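You operate a simulated robot arm through the tools that you are given. There is no shell and no other tool. Be economical: measure what you need, move in short steps, check, and stop when the job is done.

The job below is to be done with a simulated robot arm. You get a single attempt, and the scene is never put back.

Task
Smooth the clamped foil, then lay it in the foil tray.
Fine: rub the creases out with the smoother and put it back; free the clamp after smoothing. Set down upright: smoother. What is to be rubbed or washed off counts as gone when no trace of it is left.

Only the result counts: the job must be done as asked and must still hold three seconds after the hand-in. Knocking over, shifting, dropping, spilling or breaking anything else fails it.

Robot
A 7-joint arm with a two-finger parallel gripper, fixed in place. Base frame: the origin is at the foot of the arm, x ahead of it, y to its left, z up; the work surface is at about z = 0. Lengths are in mm, angles in degrees, forces in N, time in s.
With the tool pointing down near the work surface it reaches from about 240 to 620 mm from the base axis. Its first joint turns from -66.0 to 66.0 degrees. Payload 2.6 kg.
The TCP is the grasp point between the finger pads, 30 mm short of the fingertips. In the tool frame z runs along the fingers and y along their closing line. The gripper opens to 94 mm. The fingers are 28 mm wide and 10 mm thick; the gripper's body (50 by 96 mm) begins 55 mm behind the TCP.
Orientation is that of the tool frame in the base frame, as [roll, pitch, yaw] about the fixed x, y, z axes, in that order (R = Rz(yaw) Ry(pitch) Rx(roll)). With the fingers straight down and closing along the base's y, the tool's x points along the base's -x, its y along +y and its z along -z.

Tools
- The arm moves only by the tool arm_command. Its argument "motion" is text: rows parted by semicolons, each of 7 numbers parted by spaces: the shift along the base's x, y, z in mm, then the turn, a rotation vector about the base's x, y, z in degrees, then the opening in per cent of the stroke, from 0 (shut) to 100 (fully open). In form: dx dy dz wx wy wz gripper; .... A call has 1 to 20 rows; each row shifts and turns the commanded pose from where the row before left it. A row lasts 0.2 s, in which the tool goes at most 50 mm and 8.6 degrees; a call with a longer step from one row to the next is refused whole, and so is a gripper value outside its range. A pose out of reach is approached as far as the arm can. The call stops where the force on the tool passes 40 N (or 10 N more than at its start, if that is more) or the arm is blocked; 0.2 s more then pass. Each finger travels about 72 mm/s and halts on what it meets, pressing with about 31 N; the grip force reading is that of the motor and also rises with nothing between the fingers. The clock runs only during rows and for 0.2 s after the last one: add rows that do not move to give the fingers time. The reply holds the time, the measured pose of the TCP, the force on the tool along the base axes, the opening and the grip force, in the units named above and with some noise, with the torque about the TCP (base axes, N m) and any sound that the robot's microphone picked up.
- Cameras (640 x 400 px; columns grow to the right, rows downward): "scene" is fixed at [52.3, 447.8, 556.3]; the picture's right is [-0.54, -0.84, 0.00], its down [-0.54, 0.35, -0.76] and it looks along [0.64, -0.41, -0.65] (base axes); focal length 239 px, centre (320, 200). "wrist" rides on the gripper at [76, 14, -102] in the tool frame; the picture's right is [-0.18, 0.98, 0.00], its down [-0.75, -0.14, -0.64] and it looks along [-0.63, -0.12, 0.77] (tool axes); focal length 243 px, centre (320, 200). There is no depth. A picture from a camera that has moved, and an enlarged one, comes with that camera's place and axes in the base frame and with its lens. The place of the scene camera against the robot may be out by one fixed shift of up to 12 mm in any direction.
- camera(camera): a new picture of that camera. It takes no simulated time.
- close_up(camera, box): a new picture of the part [left, top, right, bottom] of that camera's present view, enlarged. It takes no simulated time.
- finish_job(): hands the job in; it is judged then, once.

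Work in short steps. Places have to be worked out from the pictures, the camera data and where the tool is seen: move nearer, look again, correct. Check each grasp and each placing, and mend what went wrong. You have 120 turns and 76 pictures in all, those below and enlarged ones among them. Open the gripper and draw the arm clear of the work before you hand the job in, unless the task says otherwise; then end with one line.

The tools are called by a JSON object that holds its "api" and its "payload". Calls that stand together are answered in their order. arm_command: Moves the arm, as the interface text tells. Its arguments: {"type":"object","properties":{"motion":{"type":"string"}},"required":["motion"]} The other tools are called the same way: camera (camera) takes a picture; close_up (camera, box) takes an enlarged picture of a part of a camera's view; finish_job () hands the job in.

At the start:

```text
time_s: 0.0
position: [280.5, 261.7, 374.7]
tcp_rot: [-179.9, 0.0, -179.9]
wrist_force: [-0.4, -0.8, -0.3]
wrist_torque: [-0.01, -0.02, 0.02]
opening: 93.8
grip_force: 0.1
```

scene: 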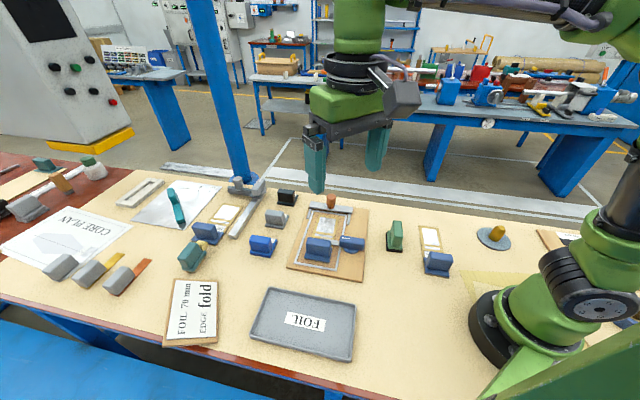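
wrist: 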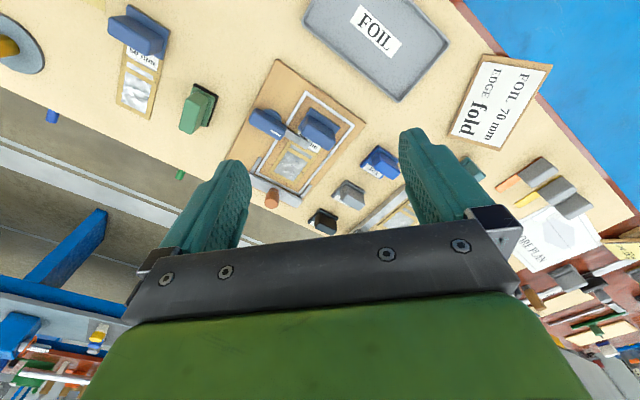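

I'll look closely at the work area before moving.

{"api": "close_up", "payload": {"camera": "scene", "box": [230, 180, 470, 330]}}

{"api": "close_up", "payload": {"camera": "wrist", "box": [230, 50, 420, 240]}}

{"api": "close_up", "payload": {"camera": "scene", "box": [120, 160, 300, 360]}}

```text
2.67 times, centred on (350, 255) of scene
camera zoom: at [52.3, 447.8, 556.3], right [-0.54, -0.84, 0.0], down [-0.54, 0.35, -0.76], along [0.64, -0.41, -0.65], focal length 638 px, centre (240, 53)
```

zoom: 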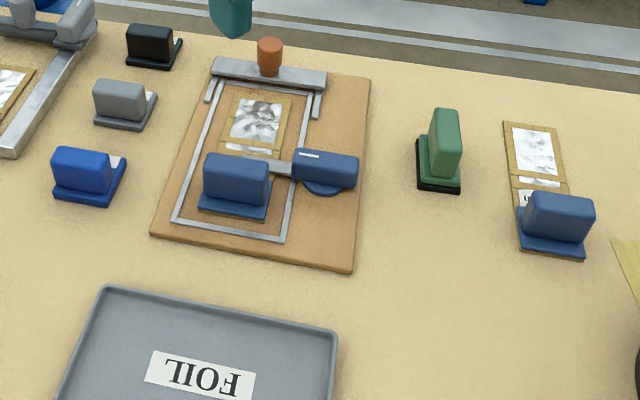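

```text
2.11 times, centred on (325, 145) of wrist
camera zoom: at [205.1, 275.0, 476.4], right [0.18, 0.98, 0.0], down [0.75, -0.14, 0.64], along [0.63, -0.12, -0.77], focal length 511 px, centre (310, 316)
```

zoom: 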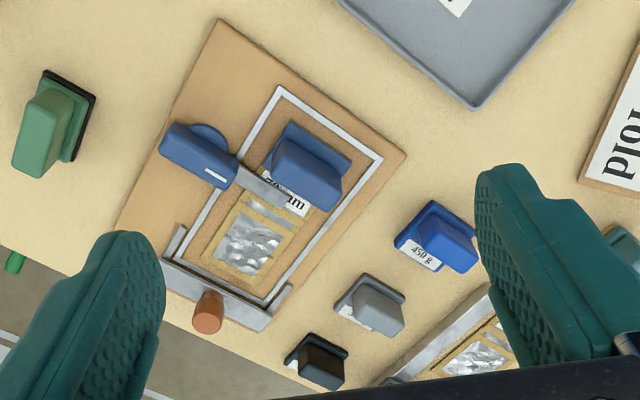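

```text
2.00 times, centred on (210, 260) of scene
camera zoom: at [52.3, 447.8, 556.3], right [-0.54, -0.84, 0.0], down [-0.54, 0.35, -0.76], along [0.64, -0.41, -0.65], focal length 478 px, centre (540, 80)
```

zoom: 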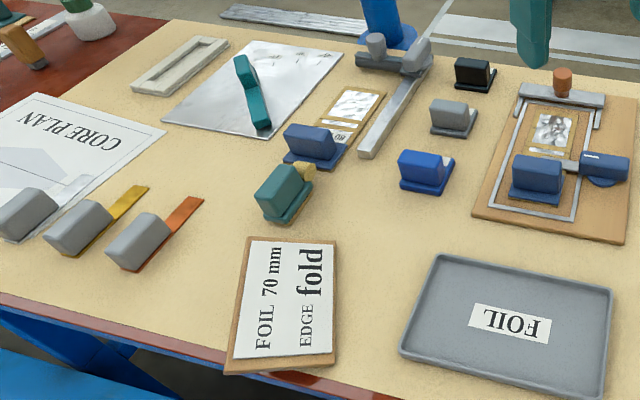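

Zooming further into the labels to tell the items apart.

{"api": "close_up", "payload": {"camera": "wrist", "box": [270, 90, 350, 140]}}

{"api": "close_up", "payload": {"camera": "wrist", "box": [330, 130, 410, 240]}}

{"api": "close_up", "payload": {"camera": "wrist", "box": [100, 0, 220, 140]}}

{"api": "close_up", "payload": {"camera": "scene", "box": [290, 195, 370, 275]}}

```text
8.00 times, centred on (310, 115) of wrist
camera zoom: at [205.1, 275.0, 476.4], right [0.18, 0.98, 0.0], down [0.75, -0.14, 0.64], along [0.63, -0.12, -0.77], focal length 1941 px, centre (400, 880)
```

zoom: 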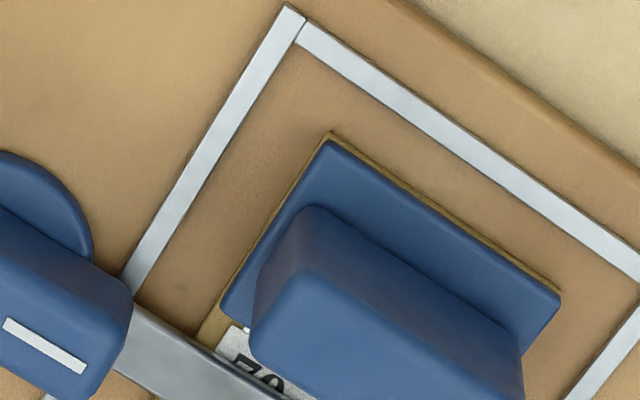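

```text
3.64 times, centred on (370, 185) of wrist
camera zoom: at [205.1, 275.0, 476.4], right [0.18, 0.98, 0.0], down [0.75, -0.14, 0.64], along [0.63, -0.12, -0.77], focal length 882 px, centre (138, 254)
```

zoom: 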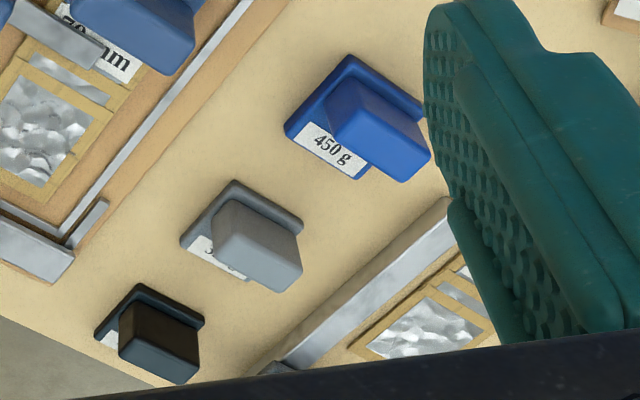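

```text
2.86 times, centred on (160, 70) of wrist
camera zoom: at [205.1, 275.0, 476.4], right [0.18, 0.98, 0.0], down [0.75, -0.14, 0.64], along [0.63, -0.12, -0.77], focal length 693 px, centre (777, 571)
```

zoom: 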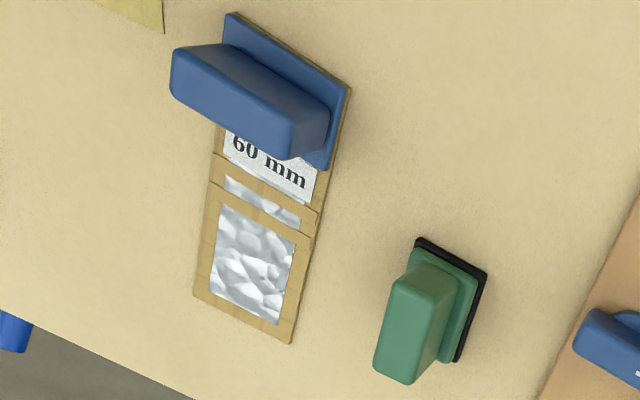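

```text
5.00 times, centred on (330, 235) of scene
camera zoom: at [52.3, 447.8, 556.3], right [-0.54, -0.84, 0.0], down [-0.54, 0.35, -0.76], along [0.64, -0.41, -0.65], focal length 1196 px, centre (270, 25)
```

zoom: 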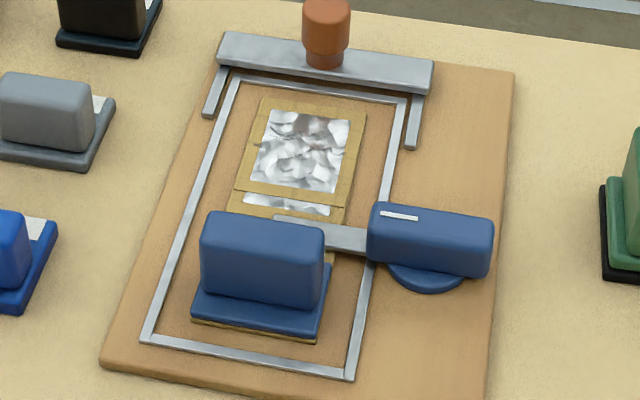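

Check the remaining candidate tools (the teal block, the disc) and the green block.

{"api": "close_up", "payload": {"camera": "scene", "box": [370, 205, 450, 285]}}

{"api": "close_up", "payload": {"camera": "scene", "box": [150, 170, 250, 280]}}

{"api": "close_up", "payload": {"camera": "scene", "box": [450, 200, 580, 300]}}

```text
5.00 times, centred on (410, 245) of scene
camera zoom: at [52.3, 447.8, 556.3], right [-0.54, -0.84, 0.0], down [-0.54, 0.35, -0.76], along [0.64, -0.41, -0.65], focal length 1196 px, centre (-130, -25)
```

zoom: 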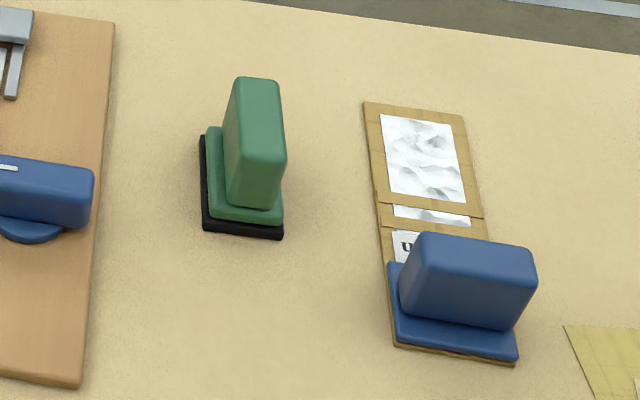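

```text
3.64 times, centred on (200, 225) of scene
camera zoom: at [52.3, 447.8, 556.3], right [-0.54, -0.84, 0.0], down [-0.54, 0.35, -0.76], along [0.64, -0.41, -0.65], focal length 870 px, centre (756, 109)
```

zoom: 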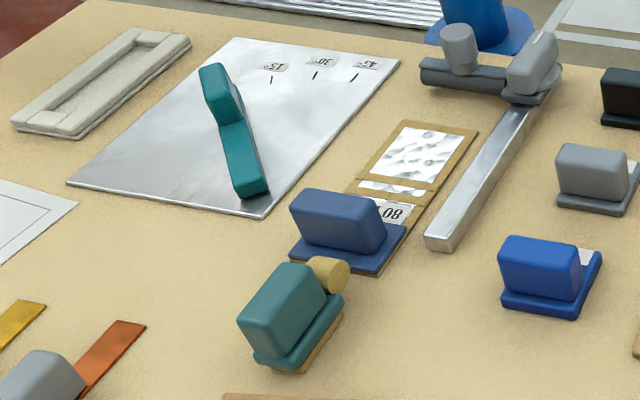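

```text
4.00 times, centred on (515, 250) of scene
camera zoom: at [52.3, 447.8, 556.3], right [-0.54, -0.84, 0.0], down [-0.54, 0.35, -0.76], along [0.64, -0.41, -0.65], focal length 957 px, centre (-460, 0)
```

zoom: 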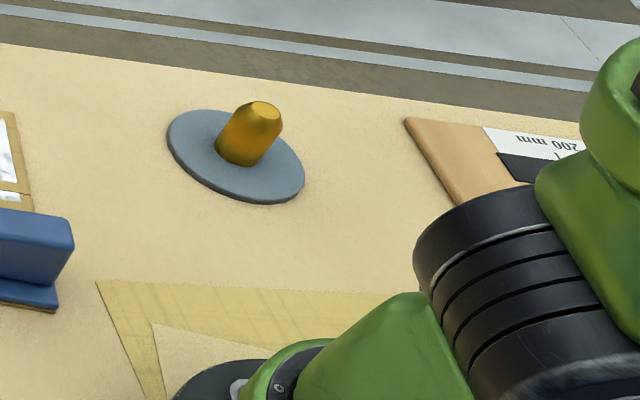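

Board is centred near (417,187), rotated about -40°; the green block (smoother, black sole) is near (319,18); teal one is out of reach. I move closer for a precise view.

{"api": "arm_command", "payload": {"motion": "-5 -8 -40 0 0 0 100; -5 -8 -40 0 0 0 100; -5 -8 -40 0 0 0 100; -5 -8 -40 0 0 0 100; 0 0 0 0 0 0 100"}}

{"api": "camera", "payload": {"camera": "wrist"}}

```text
time_s: 1.2
position: [259.9, 227.5, 215.5]
tcp_rot: [179.9, 0.0, 179.9]
wrist_force: [-0.2, -0.9, 0.4]
wrist_torque: [0.01, 0.01, -0.04]
opening: 93.9
grip_force: 0.1
```

```text
63 pictures are left
camera wrist: at [185.3, 240.8, 317.5], right [0.18, 0.98, 0.0], down [0.75, -0.14, 0.64], along [0.63, -0.12, -0.77], focal length 243 px, centre (320, 200)
```

wrist: 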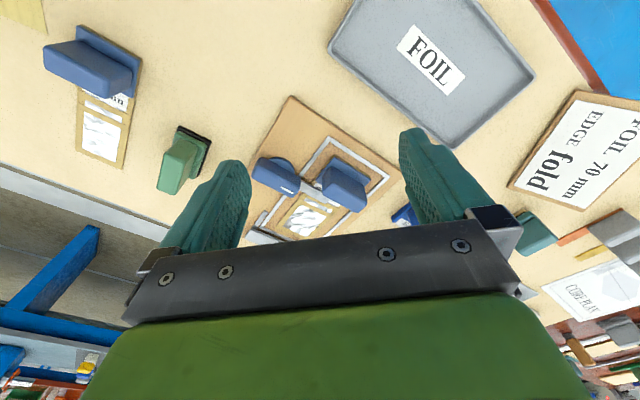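

Board is between the fingers; enlarge it.

{"api": "close_up", "payload": {"camera": "wrist", "box": [230, 90, 410, 250]}}

{"api": "close_up", "payload": {"camera": "wrist", "box": [140, 110, 230, 210]}}

```text
2.50 times, centred on (320, 170) of wrist
camera zoom: at [185.3, 240.8, 317.5], right [0.18, 0.98, 0.0], down [0.75, -0.14, 0.64], along [0.63, -0.12, -0.77], focal length 606 px, centre (320, 275)
```

zoom: 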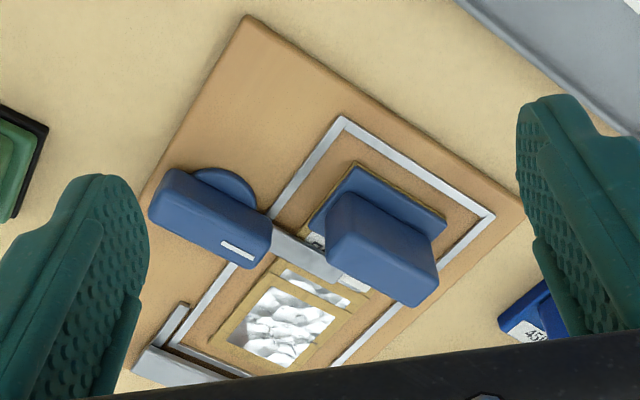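

```text
4.00 times, centred on (185, 160) of wrist
camera zoom: at [185.3, 240.8, 317.5], right [0.18, 0.98, 0.0], down [0.75, -0.14, 0.64], along [0.63, -0.12, -0.77], focal length 970 px, centre (860, 360)
```

zoom: 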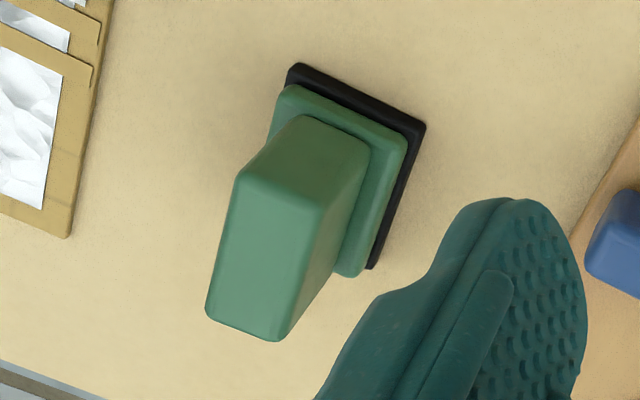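

Smoother is ~71×43 mm base, handle ~64×25, long axis at about -43°, centre ≈(324,19), top ≈ z 53. I hover above it with the fingers turned to close across the handle.

{"api": "arm_command", "payload": {"motion": "10.7 -34.7 -10 0 0 -8.6 100; 10.7 -34.7 -15 0 0 -8.6 100; 10.7 -34.7 -15 0 0 -8.6 100; 10.7 -34.7 -15 0 0 -8.6 100; 10.7 -34.7 -15 0 0 -8.6 100; 10.7 -34.7 -15 0 0 0 100; 0 0 0 0 0 0 100"}}

{"api": "camera", "payload": {"camera": "wrist"}}

{"api": "camera", "payload": {"camera": "scene"}}

```text
time_s: 2.8
position: [325.4, 20.4, 128.5]
tcp_rot: [-180.0, 0.0, 136.9]
wrist_force: [0.5, -0.1, -0.8]
wrist_torque: [0.03, 0.0, -0.03]
opening: 94.1
grip_force: 0.1
```

```text
60 pictures are left
camera wrist: at [280.5, 81.5, 230.6], right [0.81, 0.59, 0.0], down [0.45, -0.62, 0.64], along [0.38, -0.52, -0.77], focal length 243 px, centre (320, 200)
```

wrist: 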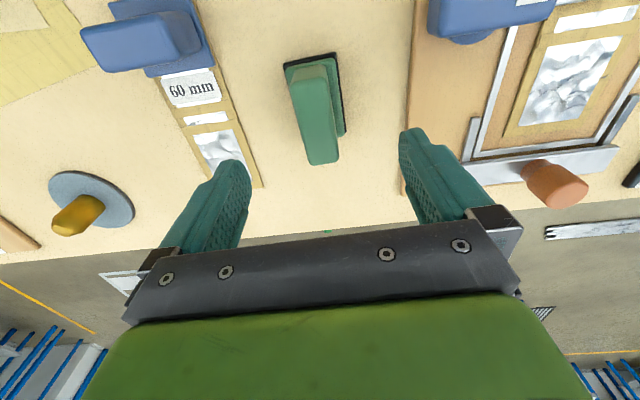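

```text
59 pictures are left
```

scene: 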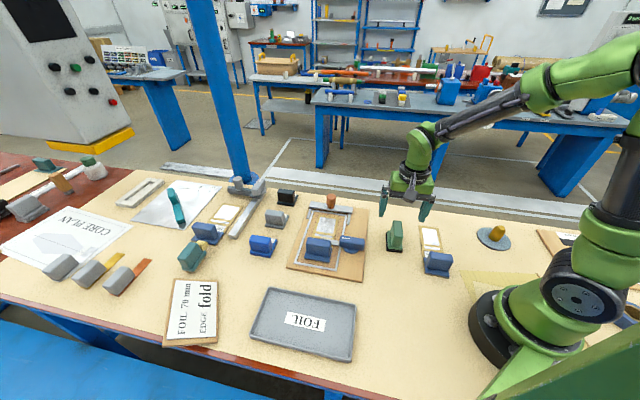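

Refine the smoother's position from this nearer view.

{"api": "close_up", "payload": {"camera": "wrist", "box": [260, 40, 380, 180]}}

{"api": "close_up", "payload": {"camera": "wrist", "box": [400, 0, 640, 210]}}

```text
2.86 times, centred on (320, 110) of wrist
camera zoom: at [280.5, 81.5, 230.6], right [0.81, 0.59, 0.0], down [0.45, -0.62, 0.64], along [0.38, -0.52, -0.77], focal length 693 px, centre (320, 457)
```

zoom: 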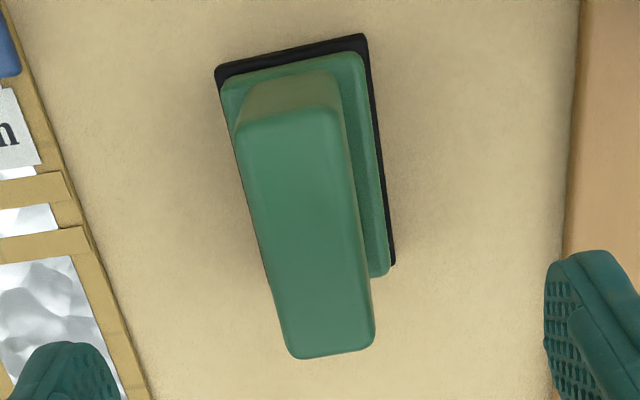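

```text
1.90 times, centred on (520, 105) of wrist
camera zoom: at [280.5, 81.5, 230.6], right [0.81, 0.59, 0.0], down [0.45, -0.62, 0.64], along [0.38, -0.52, -0.77], focal length 462 px, centre (-61, 381)
```

zoom: 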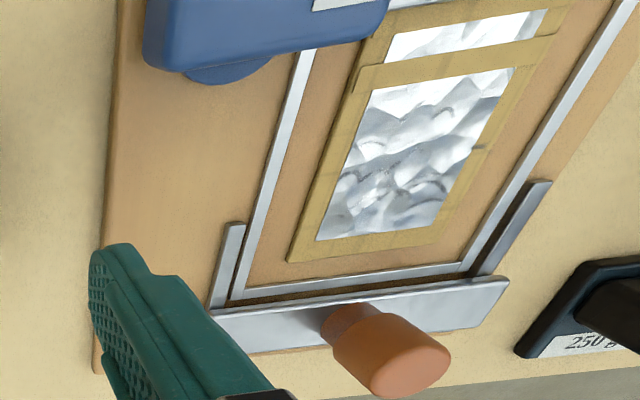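

Handle centre is offset only ~(-3,-0.5) mm and aligned with the fingers. Descend and grip it.

{"api": "arm_command", "payload": {"motion": "-2.9 -0.5 -30 0 0 0 100; 0 0 -30 0 0 0 100; 0 0 -16 0 0 0 100; 0 0 0 0 0 0 100; 0 0 0 0 0 0 60; 0 0 0 0 0 0 20; 0 0 0 0 0 0 10; 0 0 0 0 0 0 10; 0 0 0 0 0 0 10"}}

{"api": "camera", "payload": {"camera": "wrist"}}

{"api": "close_up", "payload": {"camera": "scene", "box": [360, 180, 460, 270]}}

```text
time_s: 4.8
position: [321.9, 20.7, 52.5]
tcp_rot: [-180.0, 0.0, 137.1]
wrist_force: [-0.1, 0.6, 0.4]
wrist_torque: [0.01, 0.0, 0.0]
opening: 29.8
grip_force: 31.2
```

```text
56 pictures are left
camera wrist: at [277.2, 81.2, 154.6], right [0.8, 0.59, 0.0], down [0.46, -0.62, 0.64], along [0.38, -0.52, -0.77], focal length 243 px, centre (320, 200)
```

wrist: 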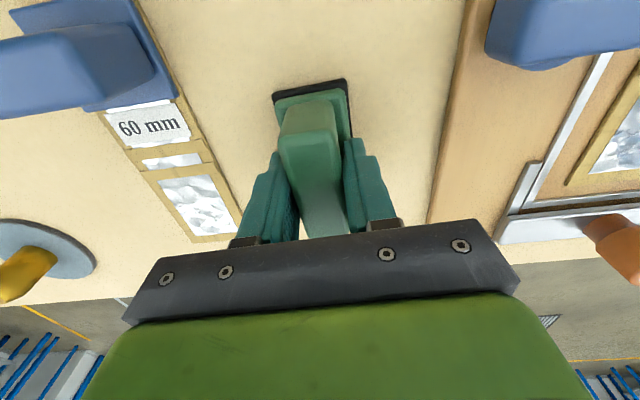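

```text
4.44 times, centred on (410, 225) of scene
camera zoom: at [52.3, 447.8, 556.3], right [-0.54, -0.84, 0.0], down [-0.54, 0.35, -0.76], along [0.64, -0.41, -0.65], focal length 1063 px, centre (-80, 89)
```

zoom: 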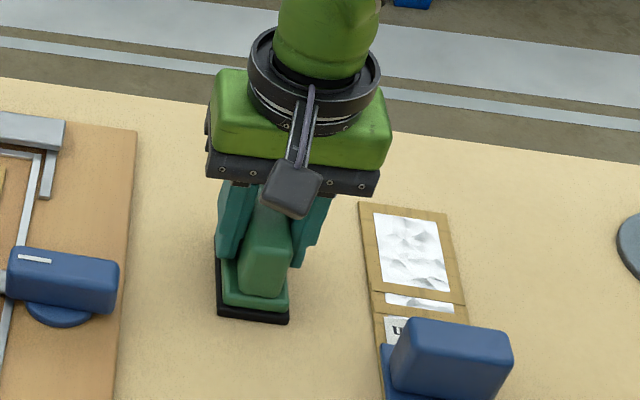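

Gripped (29.8 mm). Lift and see that the smoother comes along, then carry it above the foil.

{"api": "arm_command", "payload": {"motion": "0 0 20 0 0 0 10; 0 0 35 0 0 0 10; 0 0 35 0 0 0 10; 30.7 27.3 0 0 0 0 10; 30.7 27.3 0 0 0 0 10; 30.7 27.3 0 0 0 0 10; 30.7 27.3 0 0 0 0 10; 30.6 27.4 0 0 0 0 10; 0 0 0 0 0 0 10; 0 0 0 0 0 0 10"}}

{"api": "camera", "payload": {"camera": "wrist"}}

{"api": "close_up", "payload": {"camera": "scene", "box": [260, 140, 420, 290]}}

```text
time_s: 7.0
position: [475.1, 157.5, 144.6]
tcp_rot: [180.0, 0.1, 137.0]
wrist_force: [0.5, -0.3, -1.9]
wrist_torque: [0.03, 0.03, 0.0]
opening: 30.0
grip_force: 31.0
```

```text
54 pictures are left
camera wrist: at [429.5, 218.5, 245.8], right [0.8, 0.59, 0.0], down [0.46, -0.62, 0.64], along [0.38, -0.52, -0.77], focal length 243 px, centre (320, 200)
```

wrist: 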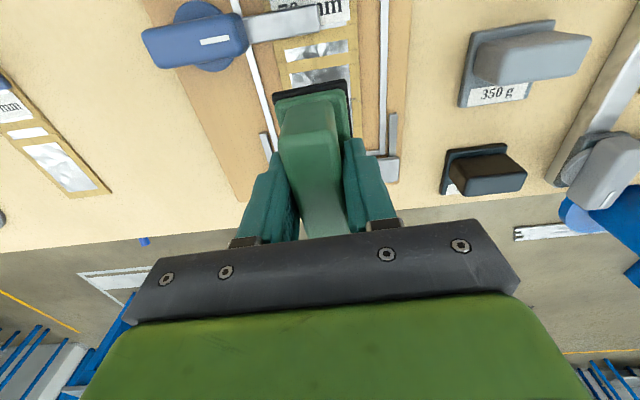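

```text
2.67 times, centred on (340, 215) of scene
camera zoom: at [52.3, 447.8, 556.3], right [-0.54, -0.84, 0.0], down [-0.54, 0.35, -0.76], along [0.64, -0.41, -0.65], focal length 638 px, centre (267, 160)
```

zoom: 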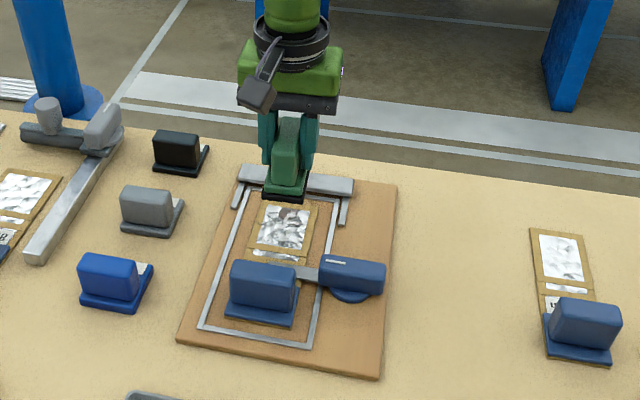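

Sole is over the foil; enlarge to check lateral alignment with the carrier.

{"api": "close_up", "payload": {"camera": "wrist", "box": [230, 0, 430, 125]}}

```text
3.20 times, centred on (330, 62) of wrist
camera zoom: at [429.5, 218.5, 245.8], right [0.8, 0.59, 0.0], down [0.46, -0.62, 0.64], along [0.38, -0.52, -0.77], focal length 776 px, centre (288, 640)
```

zoom: 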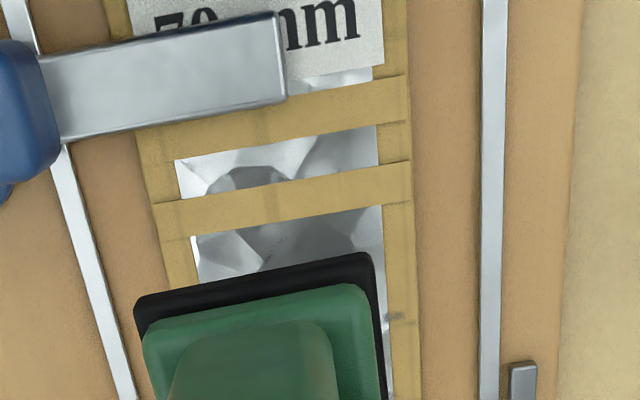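

Sole is well centred on TCP; the foil spans tool-Y -21..30, tool-X -35..29 plus a strip to 48, clamp bar at 57. Lower towards contact.

{"api": "arm_command", "payload": {"motion": "2.7 2.9 -35 0 0 0 10; 0 0 -30 0 0 0 10; 0 0 -5 0 0 0 10; 0 0 -2 0 0 0 10; 0 0 -2 0 0 0 10; 0 0 0 0 0 0 10"}}

```text
time_s: 8.4
position: [477.0, 160.9, 69.0]
tcp_rot: [-180.0, 0.0, 137.2]
wrist_force: [-0.4, 0.2, -0.6]
wrist_torque: [-0.03, -0.02, -0.01]
opening: 30.0
grip_force: 31.2
```

No contact yet at 69; go on in 1 mm steps.

{"api": "arm_command", "payload": {"motion": "0 0 -1 0 0 0 10; 0 0 -1 0 0 0 10; 0 0 -1 0 0 0 10; 0 0 0 0 0 0 10"}}

```text
time_s: 9.4
position: [479.4, 161.4, 65.9]
tcp_rot: [180.0, 0.0, 137.1]
wrist_force: [0.3, 0.5, 0.3]
wrist_torque: [0.01, 0.03, 0.0]
opening: 30.1
grip_force: 30.9
```

Still free; continue down.

{"api": "arm_command", "payload": {"motion": "0 0 -1 0 0 0 10; 0 0 -1 0 0 0 10; 0 0 -1 0 0 0 10; 0 0 0 0 0 0 10"}}

```text
time_s: 10.4
position: [479.3, 161.6, 65.1]
tcp_rot: [179.6, 0.2, 137.0]
wrist_force: [-8.8, -2.8, 28.6]
wrist_torque: [-0.02, 0.15, -0.01]
opening: 30.0
grip_force: 30.6
```

Contact at about z 65 (28 N). Ease to ~15 N and rub strokes along the foil.

{"api": "arm_command", "payload": {"motion": "0 0 1 0 0 0 10; -4.8 4.4 0 0 0 0 10; -4.7 4.5 0 0 0 0 10; 5.6 -5.2 0 0 0 0 10; 5.6 -5.2 0 0 0 0 10; 5.6 -5.3 0 0 0 0 10; -5.6 5.2 0 0 0 0 10; -5.6 5.2 0 0 0 0 10; -5.6 5.3 0 0 0 0 10; 0 0 0 0 0 0 10"}}

```text
time_s: 12.6
position: [467.3, 168.4, 64.8]
tcp_rot: [-180.0, 0.2, 137.0]
wrist_force: [5.7, -6.1, 18.2]
wrist_torque: [0.15, 0.27, 0.07]
opening: 30.0
grip_force: 30.8
```

Contact force ~18 N, moving smoothly. Now the side lanes.

{"api": "arm_command", "payload": {"motion": "4.1 4.4 0 0 0 0 10; 5.6 -5.2 0 0 0 0 10; 5.6 -5.2 0 0 0 0 10; 5.6 -5.3 0 0 0 0 10; -5.6 5.2 0 0 0 0 10; -5.6 5.2 0 0 0 0 10; -5.6 5.3 0 0 0 0 10; -4.1 -4.4 0 0 0 0 10; -4.1 -4.4 0 0 0 0 10; 5.6 -5.2 0 0 0 0 10; 5.6 -5.2 0 0 0 0 10; 5.6 -5.3 0 0 0 0 10; -5.6 5.2 0 0 0 0 10; -5.6 5.2 0 0 0 0 10; -5.6 5.3 0 0 0 0 10; 0 0 0 0 0 0 10"}}

{"api": "arm_command", "payload": {"motion": "0 0 40 0 0 0 10; 30 -28 35 0 0 0 10; 30 -28 0 0 0 0 10; 0 0 0 0 0 0 10"}}

{"api": "camera", "payload": {"camera": "wrist"}}

{"api": "close_up", "payload": {"camera": "scene", "box": [290, 195, 370, 275]}}

```text
time_s: 16.0
position: [466.0, 165.4, 64.5]
tcp_rot: [180.0, 0.1, 137.1]
wrist_force: [4.1, -4.3, 11.9]
wrist_torque: [0.01, 0.05, 0.05]
opening: 29.9
grip_force: 31.1
```

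```text
refused: row 2 steps farther than a row can; nothing moved
```

```text
51 pictures are left
camera wrist: at [419.4, 226.5, 166.3], right [0.8, 0.59, 0.0], down [0.45, -0.62, 0.64], along [0.38, -0.52, -0.77], focal length 243 px, centre (320, 200)
```

wrist: 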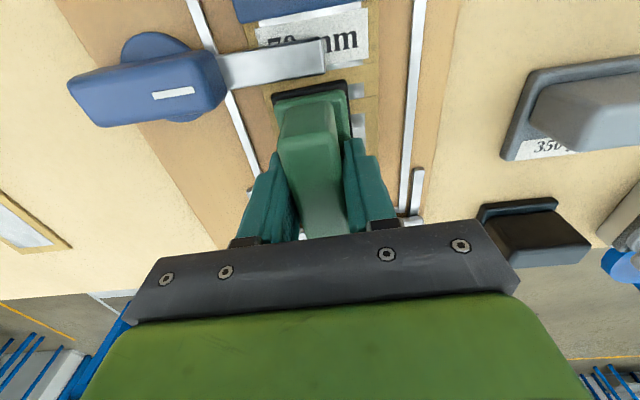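

```text
5.00 times, centred on (330, 235) of scene
camera zoom: at [52.2, 447.8, 556.4], right [-0.54, -0.84, 0.0], down [-0.54, 0.35, -0.76], along [0.64, -0.41, -0.65], focal length 1196 px, centre (270, 25)
```

zoom: 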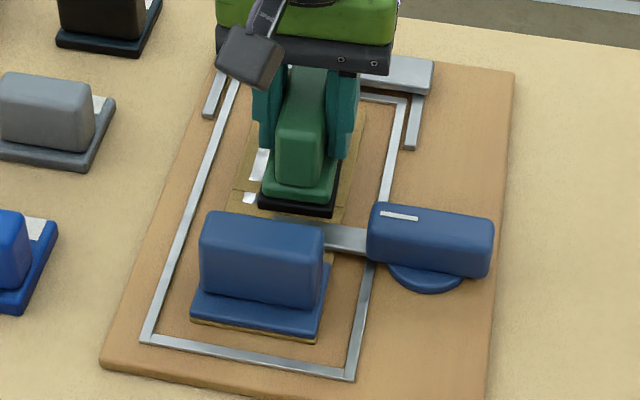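

Exposed parts look smooth. Lift and draw aside to inspect.

{"api": "arm_command", "payload": {"motion": "0 0 40 0 0 0 10; 0 0 40 0 0 0 10; 30 -28 0 0 0 0 10; 30 -28 0 0 0 0 10; 0 0 0 0 0 0 10"}}

{"api": "close_up", "payload": {"camera": "scene", "box": [300, 195, 350, 245]}}

{"api": "close_up", "payload": {"camera": "wrist", "box": [230, 0, 430, 125]}}

```text
time_s: 17.2
position: [524.4, 108.1, 144.5]
tcp_rot: [179.9, 0.1, 137.1]
wrist_force: [0.6, -0.5, -1.8]
wrist_torque: [-0.01, 0.02, 0.0]
opening: 30.0
grip_force: 30.8
```

```text
8.00 times, centred on (325, 220) of scene
camera zoom: at [52.3, 447.8, 556.3], right [-0.54, -0.84, 0.0], down [-0.54, 0.35, -0.76], along [0.64, -0.41, -0.65], focal length 1914 px, centre (280, 40)
```

zoom: 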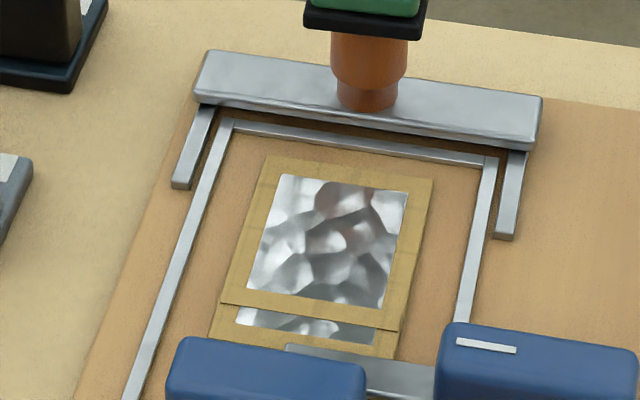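

```text
3.20 times, centred on (330, 62) of wrist
camera zoom: at [479.6, 169.2, 246.1], right [0.8, 0.59, 0.0], down [0.46, -0.62, 0.64], along [0.38, -0.52, -0.77], focal length 776 px, centre (288, 640)
```

zoom: 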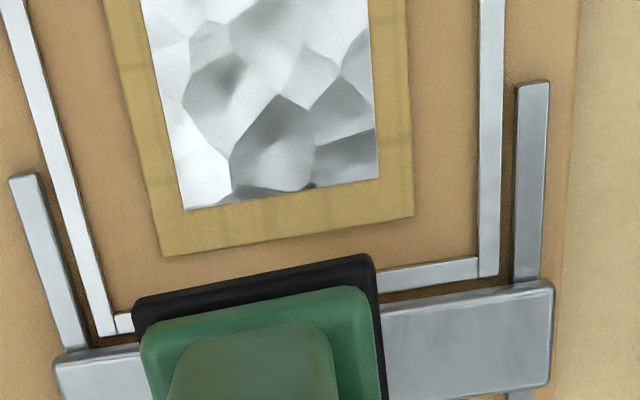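

Creases are reduced but still there; more rubbing needed. Return to contact at the same spot and go on with more strokes.

{"api": "arm_command", "payload": {"motion": "-30 28 0 0 0 0 10; -30 28 0 0 0 0 10; 0 0 -40 0 0 0 10; 0 0 -37 0 0 0 10; 0 0 -3 0 0 0 10; 0 0 -0.5 0 0 0 10; 0 0 0 0 0 0 10"}}

{"api": "arm_command", "payload": {"motion": "9.5 -8.9 0 0 0 0 10; 9.5 -8.9 0 0 0 0 10; -9.5 8.9 0 0 0 0 10; -9.5 8.9 0 0 0 0 10; 9.5 -8.9 0 0 0 0 10; 9.5 -8.9 0 0 0 0 10; -9.5 8.9 0 0 0 0 10; -9.5 8.9 0 0 0 0 10; 4.1 4.4 0 0 0 0 10; 9.5 -8.9 0 0 0 0 10; 9.5 -8.9 0 0 0 0 10; -9.5 8.9 0 0 0 0 10; -9.5 8.9 0 0 0 0 10; 9.5 -8.9 0 0 0 0 10; 9.5 -8.9 0 0 0 0 10; -9.5 8.9 0 0 0 0 10; -9.5 8.9 0 0 0 0 10; 0 0 0 0 0 0 10"}}

{"api": "arm_command", "payload": {"motion": "4.1 4.4 0 0 0 0 10; 9.5 -8.9 0 0 0 0 10; 9.5 -8.9 0 0 0 0 10; -9.5 8.9 0 0 0 0 10; -9.5 8.9 0 0 0 0 10; 9.5 -8.9 0 0 0 0 10; 9.5 -8.9 0 0 0 0 10; -9.5 8.9 0 0 0 0 10; -9.5 8.9 0 0 0 0 10; 9.5 -8.9 0 0 0 0 10; 9.5 -8.9 0 0 0 0 10; -9.5 8.9 0 0 0 0 10; -9.5 8.9 0 0 0 0 10; 0 0 0 0 0 0 10"}}

```text
time_s: 18.8
position: [465.4, 165.6, 64.9]
tcp_rot: [-180.0, 0.0, 137.0]
wrist_force: [1.2, 1.1, 1.7]
wrist_torque: [0.07, 0.04, 0.0]
opening: 30.0
grip_force: 30.8
```

```text
time_s: 22.6
position: [468.9, 168.5, 63.8]
tcp_rot: [180.0, 0.1, 137.0]
wrist_force: [3.2, -4.1, 10.2]
wrist_torque: [0.01, 0.0, -0.01]
opening: 29.8
grip_force: 30.4
```

```text
time_s: 25.6
position: [473.5, 172.9, 63.8]
tcp_rot: [-180.0, 0.1, 136.9]
wrist_force: [5.8, -8.3, 20.3]
wrist_torque: [-0.03, 0.1, 0.03]
opening: 30.1
grip_force: 30.8
```

Now inspect again.

{"api": "arm_command", "payload": {"motion": "0 0 40 0 0 0 10; 0 0 40 0 0 0 10; 30 -28 0 0 0 0 10; 30 -28 0 0 0 0 10; 0 0 0 0 0 0 10"}}

{"api": "close_up", "payload": {"camera": "scene", "box": [300, 195, 350, 245]}}

{"api": "close_up", "payload": {"camera": "wrist", "box": [230, 0, 430, 125]}}

```text
time_s: 26.8
position: [534.1, 117.9, 144.0]
tcp_rot: [-180.0, 0.0, 137.1]
wrist_force: [-0.2, -0.2, -1.1]
wrist_torque: [0.02, 0.03, 0.03]
opening: 29.8
grip_force: 31.2
```

```text
8.00 times, centred on (325, 220) of scene
camera zoom: at [52.3, 447.8, 556.3], right [-0.54, -0.84, 0.0], down [-0.54, 0.35, -0.76], along [0.64, -0.41, -0.65], focal length 1914 px, centre (280, 40)
```

zoom: 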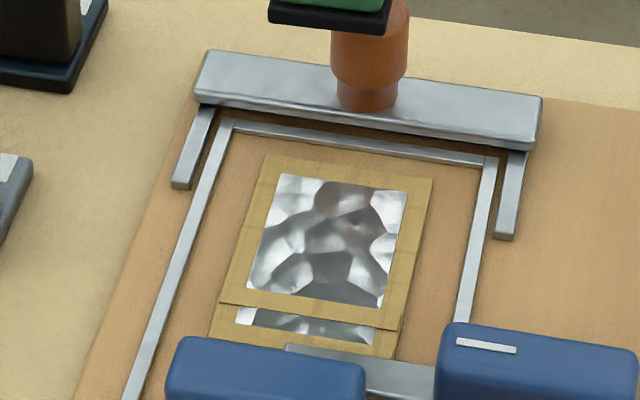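

```text
3.20 times, centred on (330, 62) of wrist
camera zoom: at [488.4, 179.3, 246.6], right [0.8, 0.59, 0.0], down [0.46, -0.62, 0.64], along [0.38, -0.52, -0.77], focal length 776 px, centre (288, 640)
```

zoom: 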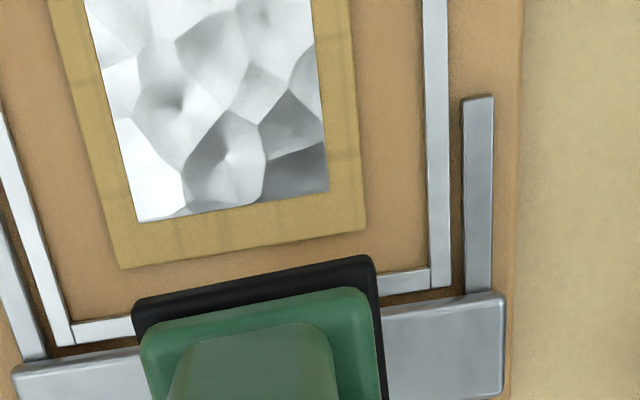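

Compare at the same framing as the first close-up.

{"api": "close_up", "payload": {"camera": "scene", "box": [290, 195, 370, 275]}}

{"api": "close_up", "payload": {"camera": "scene", "box": [315, 205, 340, 240]}}

```text
5.00 times, centred on (330, 235) of scene
camera zoom: at [52.3, 447.8, 556.3], right [-0.54, -0.84, 0.0], down [-0.54, 0.35, -0.76], along [0.64, -0.41, -0.65], focal length 1196 px, centre (270, 25)
```

zoom: 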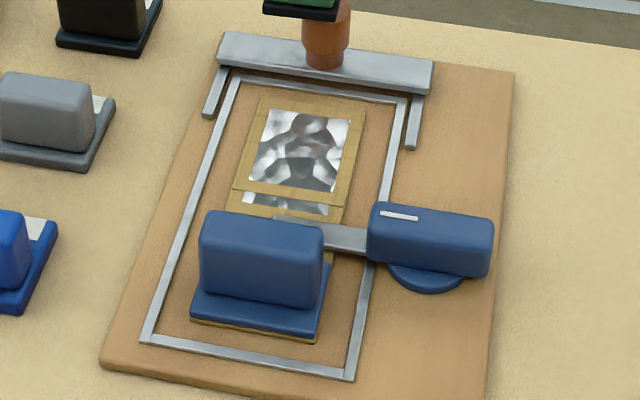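

```text
11.43 times, centred on (328, 222) of scene
camera zoom: at [52.3, 447.8, 556.3], right [-0.54, -0.84, 0.0], down [-0.54, 0.35, -0.76], along [0.64, -0.41, -0.65], focal length 2734 px, centre (234, -57)
```

zoom: 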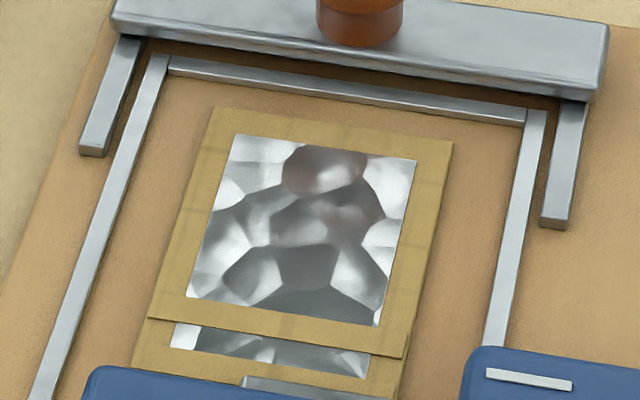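

Creases have weakened. Probably margins/coverage or more force needed; I'll rub again with wider lanes and ~20 N.

{"api": "arm_command", "payload": {"motion": "-30 28 0 0 0 0 10; -30 28 0 0 0 0 10; 0 0 -40 0 0 0 10; 0 0 -37 0 0 0 10; 0 0 -3.5 0 0 0 10; 4.1 4.4 0 0 0 0 10; 0 0 0 0 0 0 10"}}

{"api": "arm_command", "payload": {"motion": "9.5 -8.9 0 0 0 0 10; 9.5 -8.9 0 0 0 0 10; -9.5 8.9 0 0 0 0 10; -9.5 8.9 0 0 0 0 10; 4.1 4.4 0 0 0 0 10; 9.5 -8.9 0 0 0 0 10; 9.5 -8.9 0 0 0 0 10; -9.5 8.9 0 0 0 0 10; -9.5 8.9 0 0 0 0 10; -4.1 -4.4 0 0 0 0 10; -4.1 -4.4 0 0 0 0 10; 9.5 -8.9 0 0 0 0 10; 9.5 -8.9 0 0 0 0 10; -9.5 8.9 0 0 0 0 10; -9.5 8.9 0 0 0 0 10; 0 0 0 0 0 0 10"}}

{"api": "arm_command", "payload": {"motion": "-4.1 -4.4 0 0 0 0 10; 9.5 -8.9 0 0 0 0 10; 9.5 -8.9 0 0 0 0 10; -9.5 8.9 0 0 0 0 10; -9.5 8.9 0 0 0 0 10; -4.1 -4.4 0 0 0 0 10; 9.5 -8.9 0 0 0 0 10; 9.5 -8.9 0 0 0 0 10; -9.5 8.9 0 0 0 0 10; -9.5 8.9 0 0 0 0 10; -5.1 -5.5 0 0 0 0 10; 9.5 -8.9 0 0 0 0 10; 9.5 -8.9 0 0 0 0 10; -9.5 8.9 0 0 0 0 10; -9.5 8.9 0 0 0 0 10; 0 0 0 0 0 0 10"}}

```text
time_s: 28.4
position: [476.7, 179.2, 63.9]
tcp_rot: [-180.0, 0.0, 137.0]
wrist_force: [-1.2, -1.7, 2.2]
wrist_torque: [0.03, 0.07, 0.05]
opening: 29.7
grip_force: 31.1
```

```text
time_s: 31.8
position: [471.5, 172.9, 63.7]
tcp_rot: [-179.9, 0.1, 137.0]
wrist_force: [3.8, -4.8, 12.6]
wrist_torque: [-0.09, 0.05, 0.03]
opening: 29.9
grip_force: 31.3
```

```text
time_s: 35.2
position: [458.5, 158.8, 63.4]
tcp_rot: [180.0, 0.1, 137.0]
wrist_force: [3.1, -4.5, 10.4]
wrist_torque: [-0.05, 0.0, -0.02]
opening: 30.0
grip_force: 30.8
```

Inspect again with the same framing.

{"api": "arm_command", "payload": {"motion": "0 0 40 0 0 0 10; 0 0 40 0 0 0 10; 30 -28 0 0 0 0 10; 30 -28 0 0 0 0 10; 10 10 0 0 0 0 10; 0 0 0 0 0 0 10"}}

{"api": "close_up", "payload": {"camera": "scene", "box": [315, 205, 340, 240]}}

{"api": "close_up", "payload": {"camera": "wrist", "box": [230, 0, 430, 125]}}

```text
time_s: 36.6
position: [528.9, 114.0, 143.7]
tcp_rot: [180.0, 0.0, 137.1]
wrist_force: [0.1, -0.2, -0.9]
wrist_torque: [0.01, 0.0, 0.02]
opening: 29.8
grip_force: 30.8
```

```text
11.43 times, centred on (328, 222) of scene
camera zoom: at [52.3, 447.8, 556.3], right [-0.54, -0.84, 0.0], down [-0.54, 0.35, -0.76], along [0.64, -0.41, -0.65], focal length 2734 px, centre (234, -57)
```

zoom: 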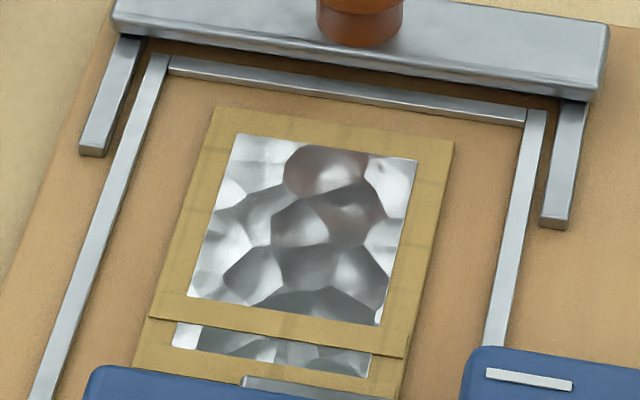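

```text
3.20 times, centred on (330, 62) of wrist
camera zoom: at [483.8, 174.9, 244.9], right [0.8, 0.59, 0.0], down [0.46, -0.62, 0.64], along [0.38, -0.52, -0.77], focal length 776 px, centre (288, 640)
```

zoom: 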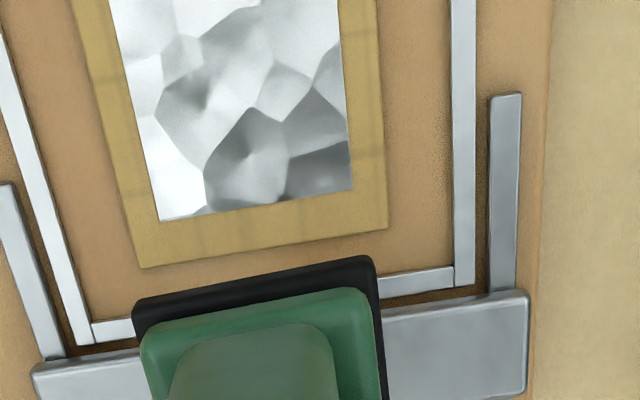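

Little change from those light (10 N), quick strokes; the first slower, firmer ones did the work. Return and press harder (~25 N), slower.

{"api": "arm_command", "payload": {"motion": "-30 28 0 0 0 0 10; -30 28 0 0 0 0 10; 0 0 -40 0 0 0 10; 0 0 -39 0 0 0 10; 0 0 -1.5 0 0 0 10; 0 0 -0.8 0 0 0 10; 0 0 0 0 0 0 10; 0 0 0 0 0 0 10"}}

```text
time_s: 38.4
position: [469.2, 169.6, 63.6]
tcp_rot: [179.7, 0.0, 137.2]
wrist_force: [-9.0, 0.8, 33.0]
wrist_torque: [0.14, 0.82, -0.05]
opening: 29.8
grip_force: 30.5
```

33 N; slow strokes from here.

{"api": "arm_command", "payload": {"motion": "3.8 -3.6 0.2 0 0 0 10; 3.8 -3.6 0 0 0 0 10; 3.8 -3.6 0 0 0 0 10; 3.8 -3.6 0 0 0 0 10; 3.8 -3.6 0 0 0 0 10; 0 0 0 0 0 0 10"}}

{"api": "arm_command", "payload": {"motion": "-3.8 3.6 0 0 0 0 10; -3.8 3.6 0 0 0 0 10; -3.8 3.6 0 0 0 0 10; -3.8 3.6 0 0 0 0 10; -3.8 3.6 0 0 0 0 10; 0 0 0 0 0 0 10"}}

```text
time_s: 39.8
position: [487.2, 152.2, 63.6]
tcp_rot: [179.9, -0.1, 137.0]
wrist_force: [-5.7, 6.0, 21.1]
wrist_torque: [0.3, 0.28, 0.01]
opening: 30.1
grip_force: 31.1
```

```text
time_s: 41.2
position: [470.3, 169.4, 64.1]
tcp_rot: [179.8, 0.2, 137.0]
wrist_force: [7.4, -10.0, 26.0]
wrist_torque: [-0.26, 0.1, 0.07]
opening: 30.1
grip_force: 30.6
```

Good, 20–26 N while rubbing. Do side lanes with the same pressure.

{"api": "arm_command", "payload": {"motion": "2.7 2.9 0 0 0 0 10; 2.7 2.9 0 0 0 0 10; 3.8 -3.6 0 0 0 0 10; 3.8 -3.6 0 0 0 0 10; 3.8 -3.6 0 0 0 0 10; 3.8 -3.6 0 0 0 0 10; 3.8 -3.6 0 0 0 0 10; -3.8 3.6 0 0 0 0 10; -3.8 3.6 0 0 0 0 10; -3.8 3.6 0 0 0 0 10; -3.8 3.6 0 0 0 0 10; -3.8 3.6 0 0 0 0 10; 0 0 0 0 0 0 10"}}

{"api": "arm_command", "payload": {"motion": "-2.7 -2.9 0 0 0 0 10; -2.7 -2.9 0 0 0 0 10; -2.7 -2.9 0 0 0 0 10; 3.8 -3.6 0 0 0 0 10; 3.8 -3.6 0 0 0 0 10; 3.8 -3.6 0 0 0 0 10; 3.8 -3.6 0 0 0 0 10; 3.8 -3.6 0 0 0 0 10; -3.8 3.6 0 0 0 0 10; -3.8 3.6 0 0 0 0 10; -3.8 3.6 0 0 0 0 10; -3.8 3.6 0 0 0 0 10; -3.8 3.6 0 0 0 0 10; 0 0 0 0 0 0 10"}}

{"api": "arm_command", "payload": {"motion": "0 0 40 0 0 0 10; 0 0 40 0 0 0 10; 30 -28 0 0 0 0 10; 30 -28 0 0 0 0 10; 3 3 0 0 0 0 10; 0 0 0 0 0 0 10"}}

{"api": "close_up", "payload": {"camera": "scene", "box": [315, 205, 340, 240]}}

{"api": "close_up", "payload": {"camera": "wrist", "box": [230, 0, 430, 125]}}

```text
time_s: 44.0
position: [474.4, 174.4, 64.6]
tcp_rot: [179.9, 0.2, 137.0]
wrist_force: [7.2, -8.6, 21.5]
wrist_torque: [-0.22, -0.14, 0.02]
opening: 30.0
grip_force: 31.0
```

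```text
time_s: 47.0
position: [467.9, 166.8, 62.6]
tcp_rot: [179.8, 0.2, 137.0]
wrist_force: [9.6, -7.7, 24.7]
wrist_torque: [-0.25, 0.0, 0.02]
opening: 30.0
grip_force: 31.2
```

```text
time_s: 48.4
position: [529.2, 111.9, 140.9]
tcp_rot: [-180.0, 0.0, 137.1]
wrist_force: [0.0, 0.2, -1.2]
wrist_torque: [-0.04, -0.03, 0.02]
opening: 30.0
grip_force: 31.0
```

```text
11.43 times, centred on (328, 222) of scene
camera zoom: at [52.3, 447.8, 556.3], right [-0.54, -0.84, 0.0], down [-0.54, 0.35, -0.76], along [0.64, -0.41, -0.65], focal length 2734 px, centre (234, -57)
```

zoom: 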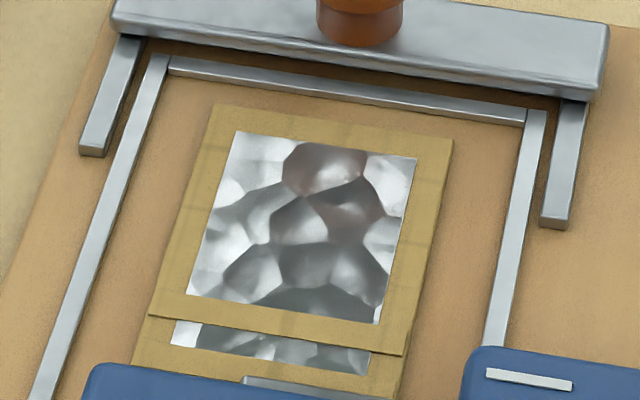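

```text
3.20 times, centred on (330, 62) of wrist
camera zoom: at [483.6, 173.9, 243.5], right [0.8, 0.59, 0.0], down [0.46, -0.62, 0.64], along [0.38, -0.52, -0.77], focal length 776 px, centre (288, 640)
```

zoom: 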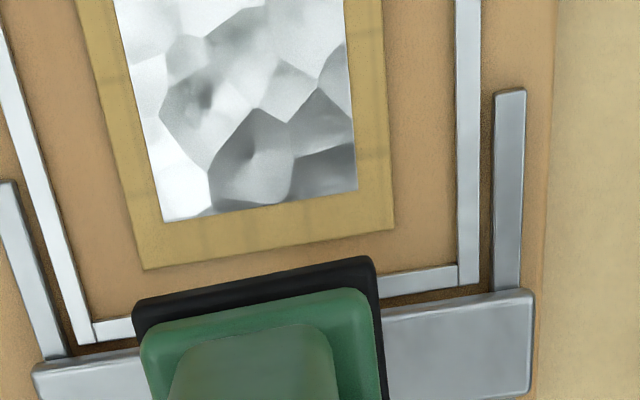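

No further change: possibly the creases are already out and this is the foil's own facet pattern. Compare with the unsmoothed 60 mm and 80 mm foils at the same zoom.

{"api": "close_up", "payload": {"camera": "scene", "box": [417, 220, 447, 255]}}

{"api": "close_up", "payload": {"camera": "scene", "box": [205, 200, 245, 235]}}

{"api": "close_up", "payload": {"camera": "scene", "box": [290, 195, 370, 275]}}

```text
11.43 times, centred on (432, 238) of scene
camera zoom: at [52.3, 447.8, 556.3], right [-0.54, -0.84, 0.0], down [-0.54, 0.35, -0.76], along [0.64, -0.41, -0.65], focal length 2734 px, centre (-960, -229)
```

zoom: 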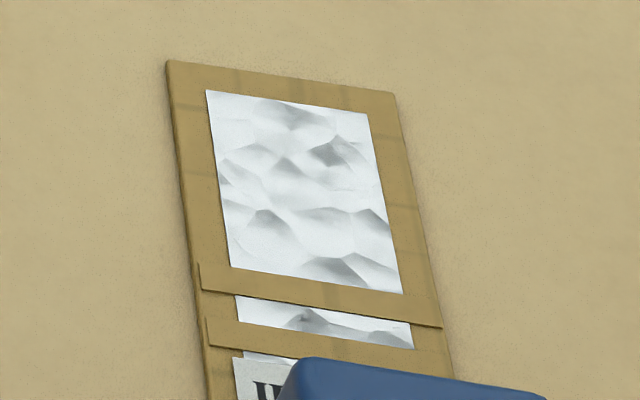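

```text
11.43 times, centred on (225, 218) of scene
camera zoom: at [52.3, 447.8, 556.3], right [-0.54, -0.84, 0.0], down [-0.54, 0.35, -0.76], along [0.64, -0.41, -0.65], focal length 2734 px, centre (1406, 0)
```

zoom: 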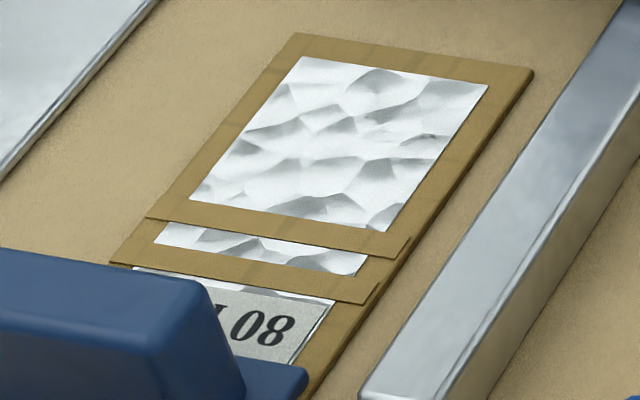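

```text
5.00 times, centred on (330, 235) of scene
camera zoom: at [52.3, 447.8, 556.3], right [-0.54, -0.84, 0.0], down [-0.54, 0.35, -0.76], along [0.64, -0.41, -0.65], focal length 1196 px, centre (270, 25)
```

zoom: 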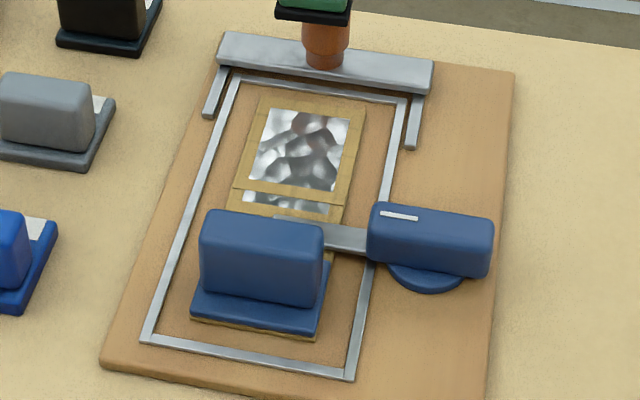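

The hand's reflection may be misleading. Go back above the smoother's place, where I had a before-picture, and compare fairly.

{"api": "arm_command", "payload": {"motion": "-34 -15 0 0 0 0 10; -34 -15 0 0 0 0 10; -34 -15 0 0 0 0 10; -34 -15 0 0 0 0 10; -34 -15 0 0 0 0 10; -34 -15 -10 0 0 0 10; 0 0 0 0 0 0 10; 0 0 0 0 0 0 10"}}

{"api": "close_up", "payload": {"camera": "wrist", "box": [400, 0, 640, 210]}}

{"api": "close_up", "payload": {"camera": "scene", "box": [290, 195, 370, 275]}}

```text
time_s: 50.2
position: [323.4, 23.7, 132.6]
tcp_rot: [180.0, 0.0, 137.0]
wrist_force: [-0.2, 0.5, -1.5]
wrist_torque: [0.02, -0.02, -0.03]
opening: 30.0
grip_force: 31.7
```

```text
1.90 times, centred on (520, 105) of wrist
camera zoom: at [278.0, 84.7, 233.1], right [0.8, 0.59, 0.0], down [0.46, -0.62, 0.64], along [0.38, -0.52, -0.77], focal length 462 px, centre (-61, 381)
```

zoom: 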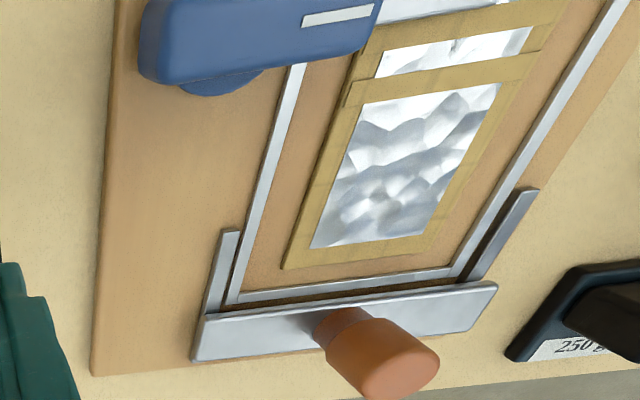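

```text
5.00 times, centred on (330, 235) of scene
camera zoom: at [52.3, 447.8, 556.3], right [-0.54, -0.84, 0.0], down [-0.54, 0.35, -0.76], along [0.64, -0.41, -0.65], focal length 1196 px, centre (270, 25)
```

zoom: 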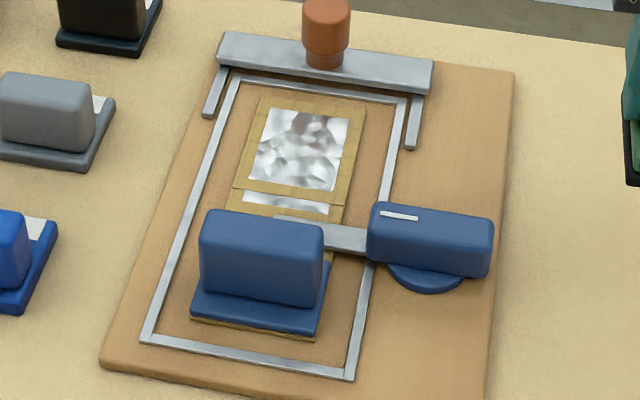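

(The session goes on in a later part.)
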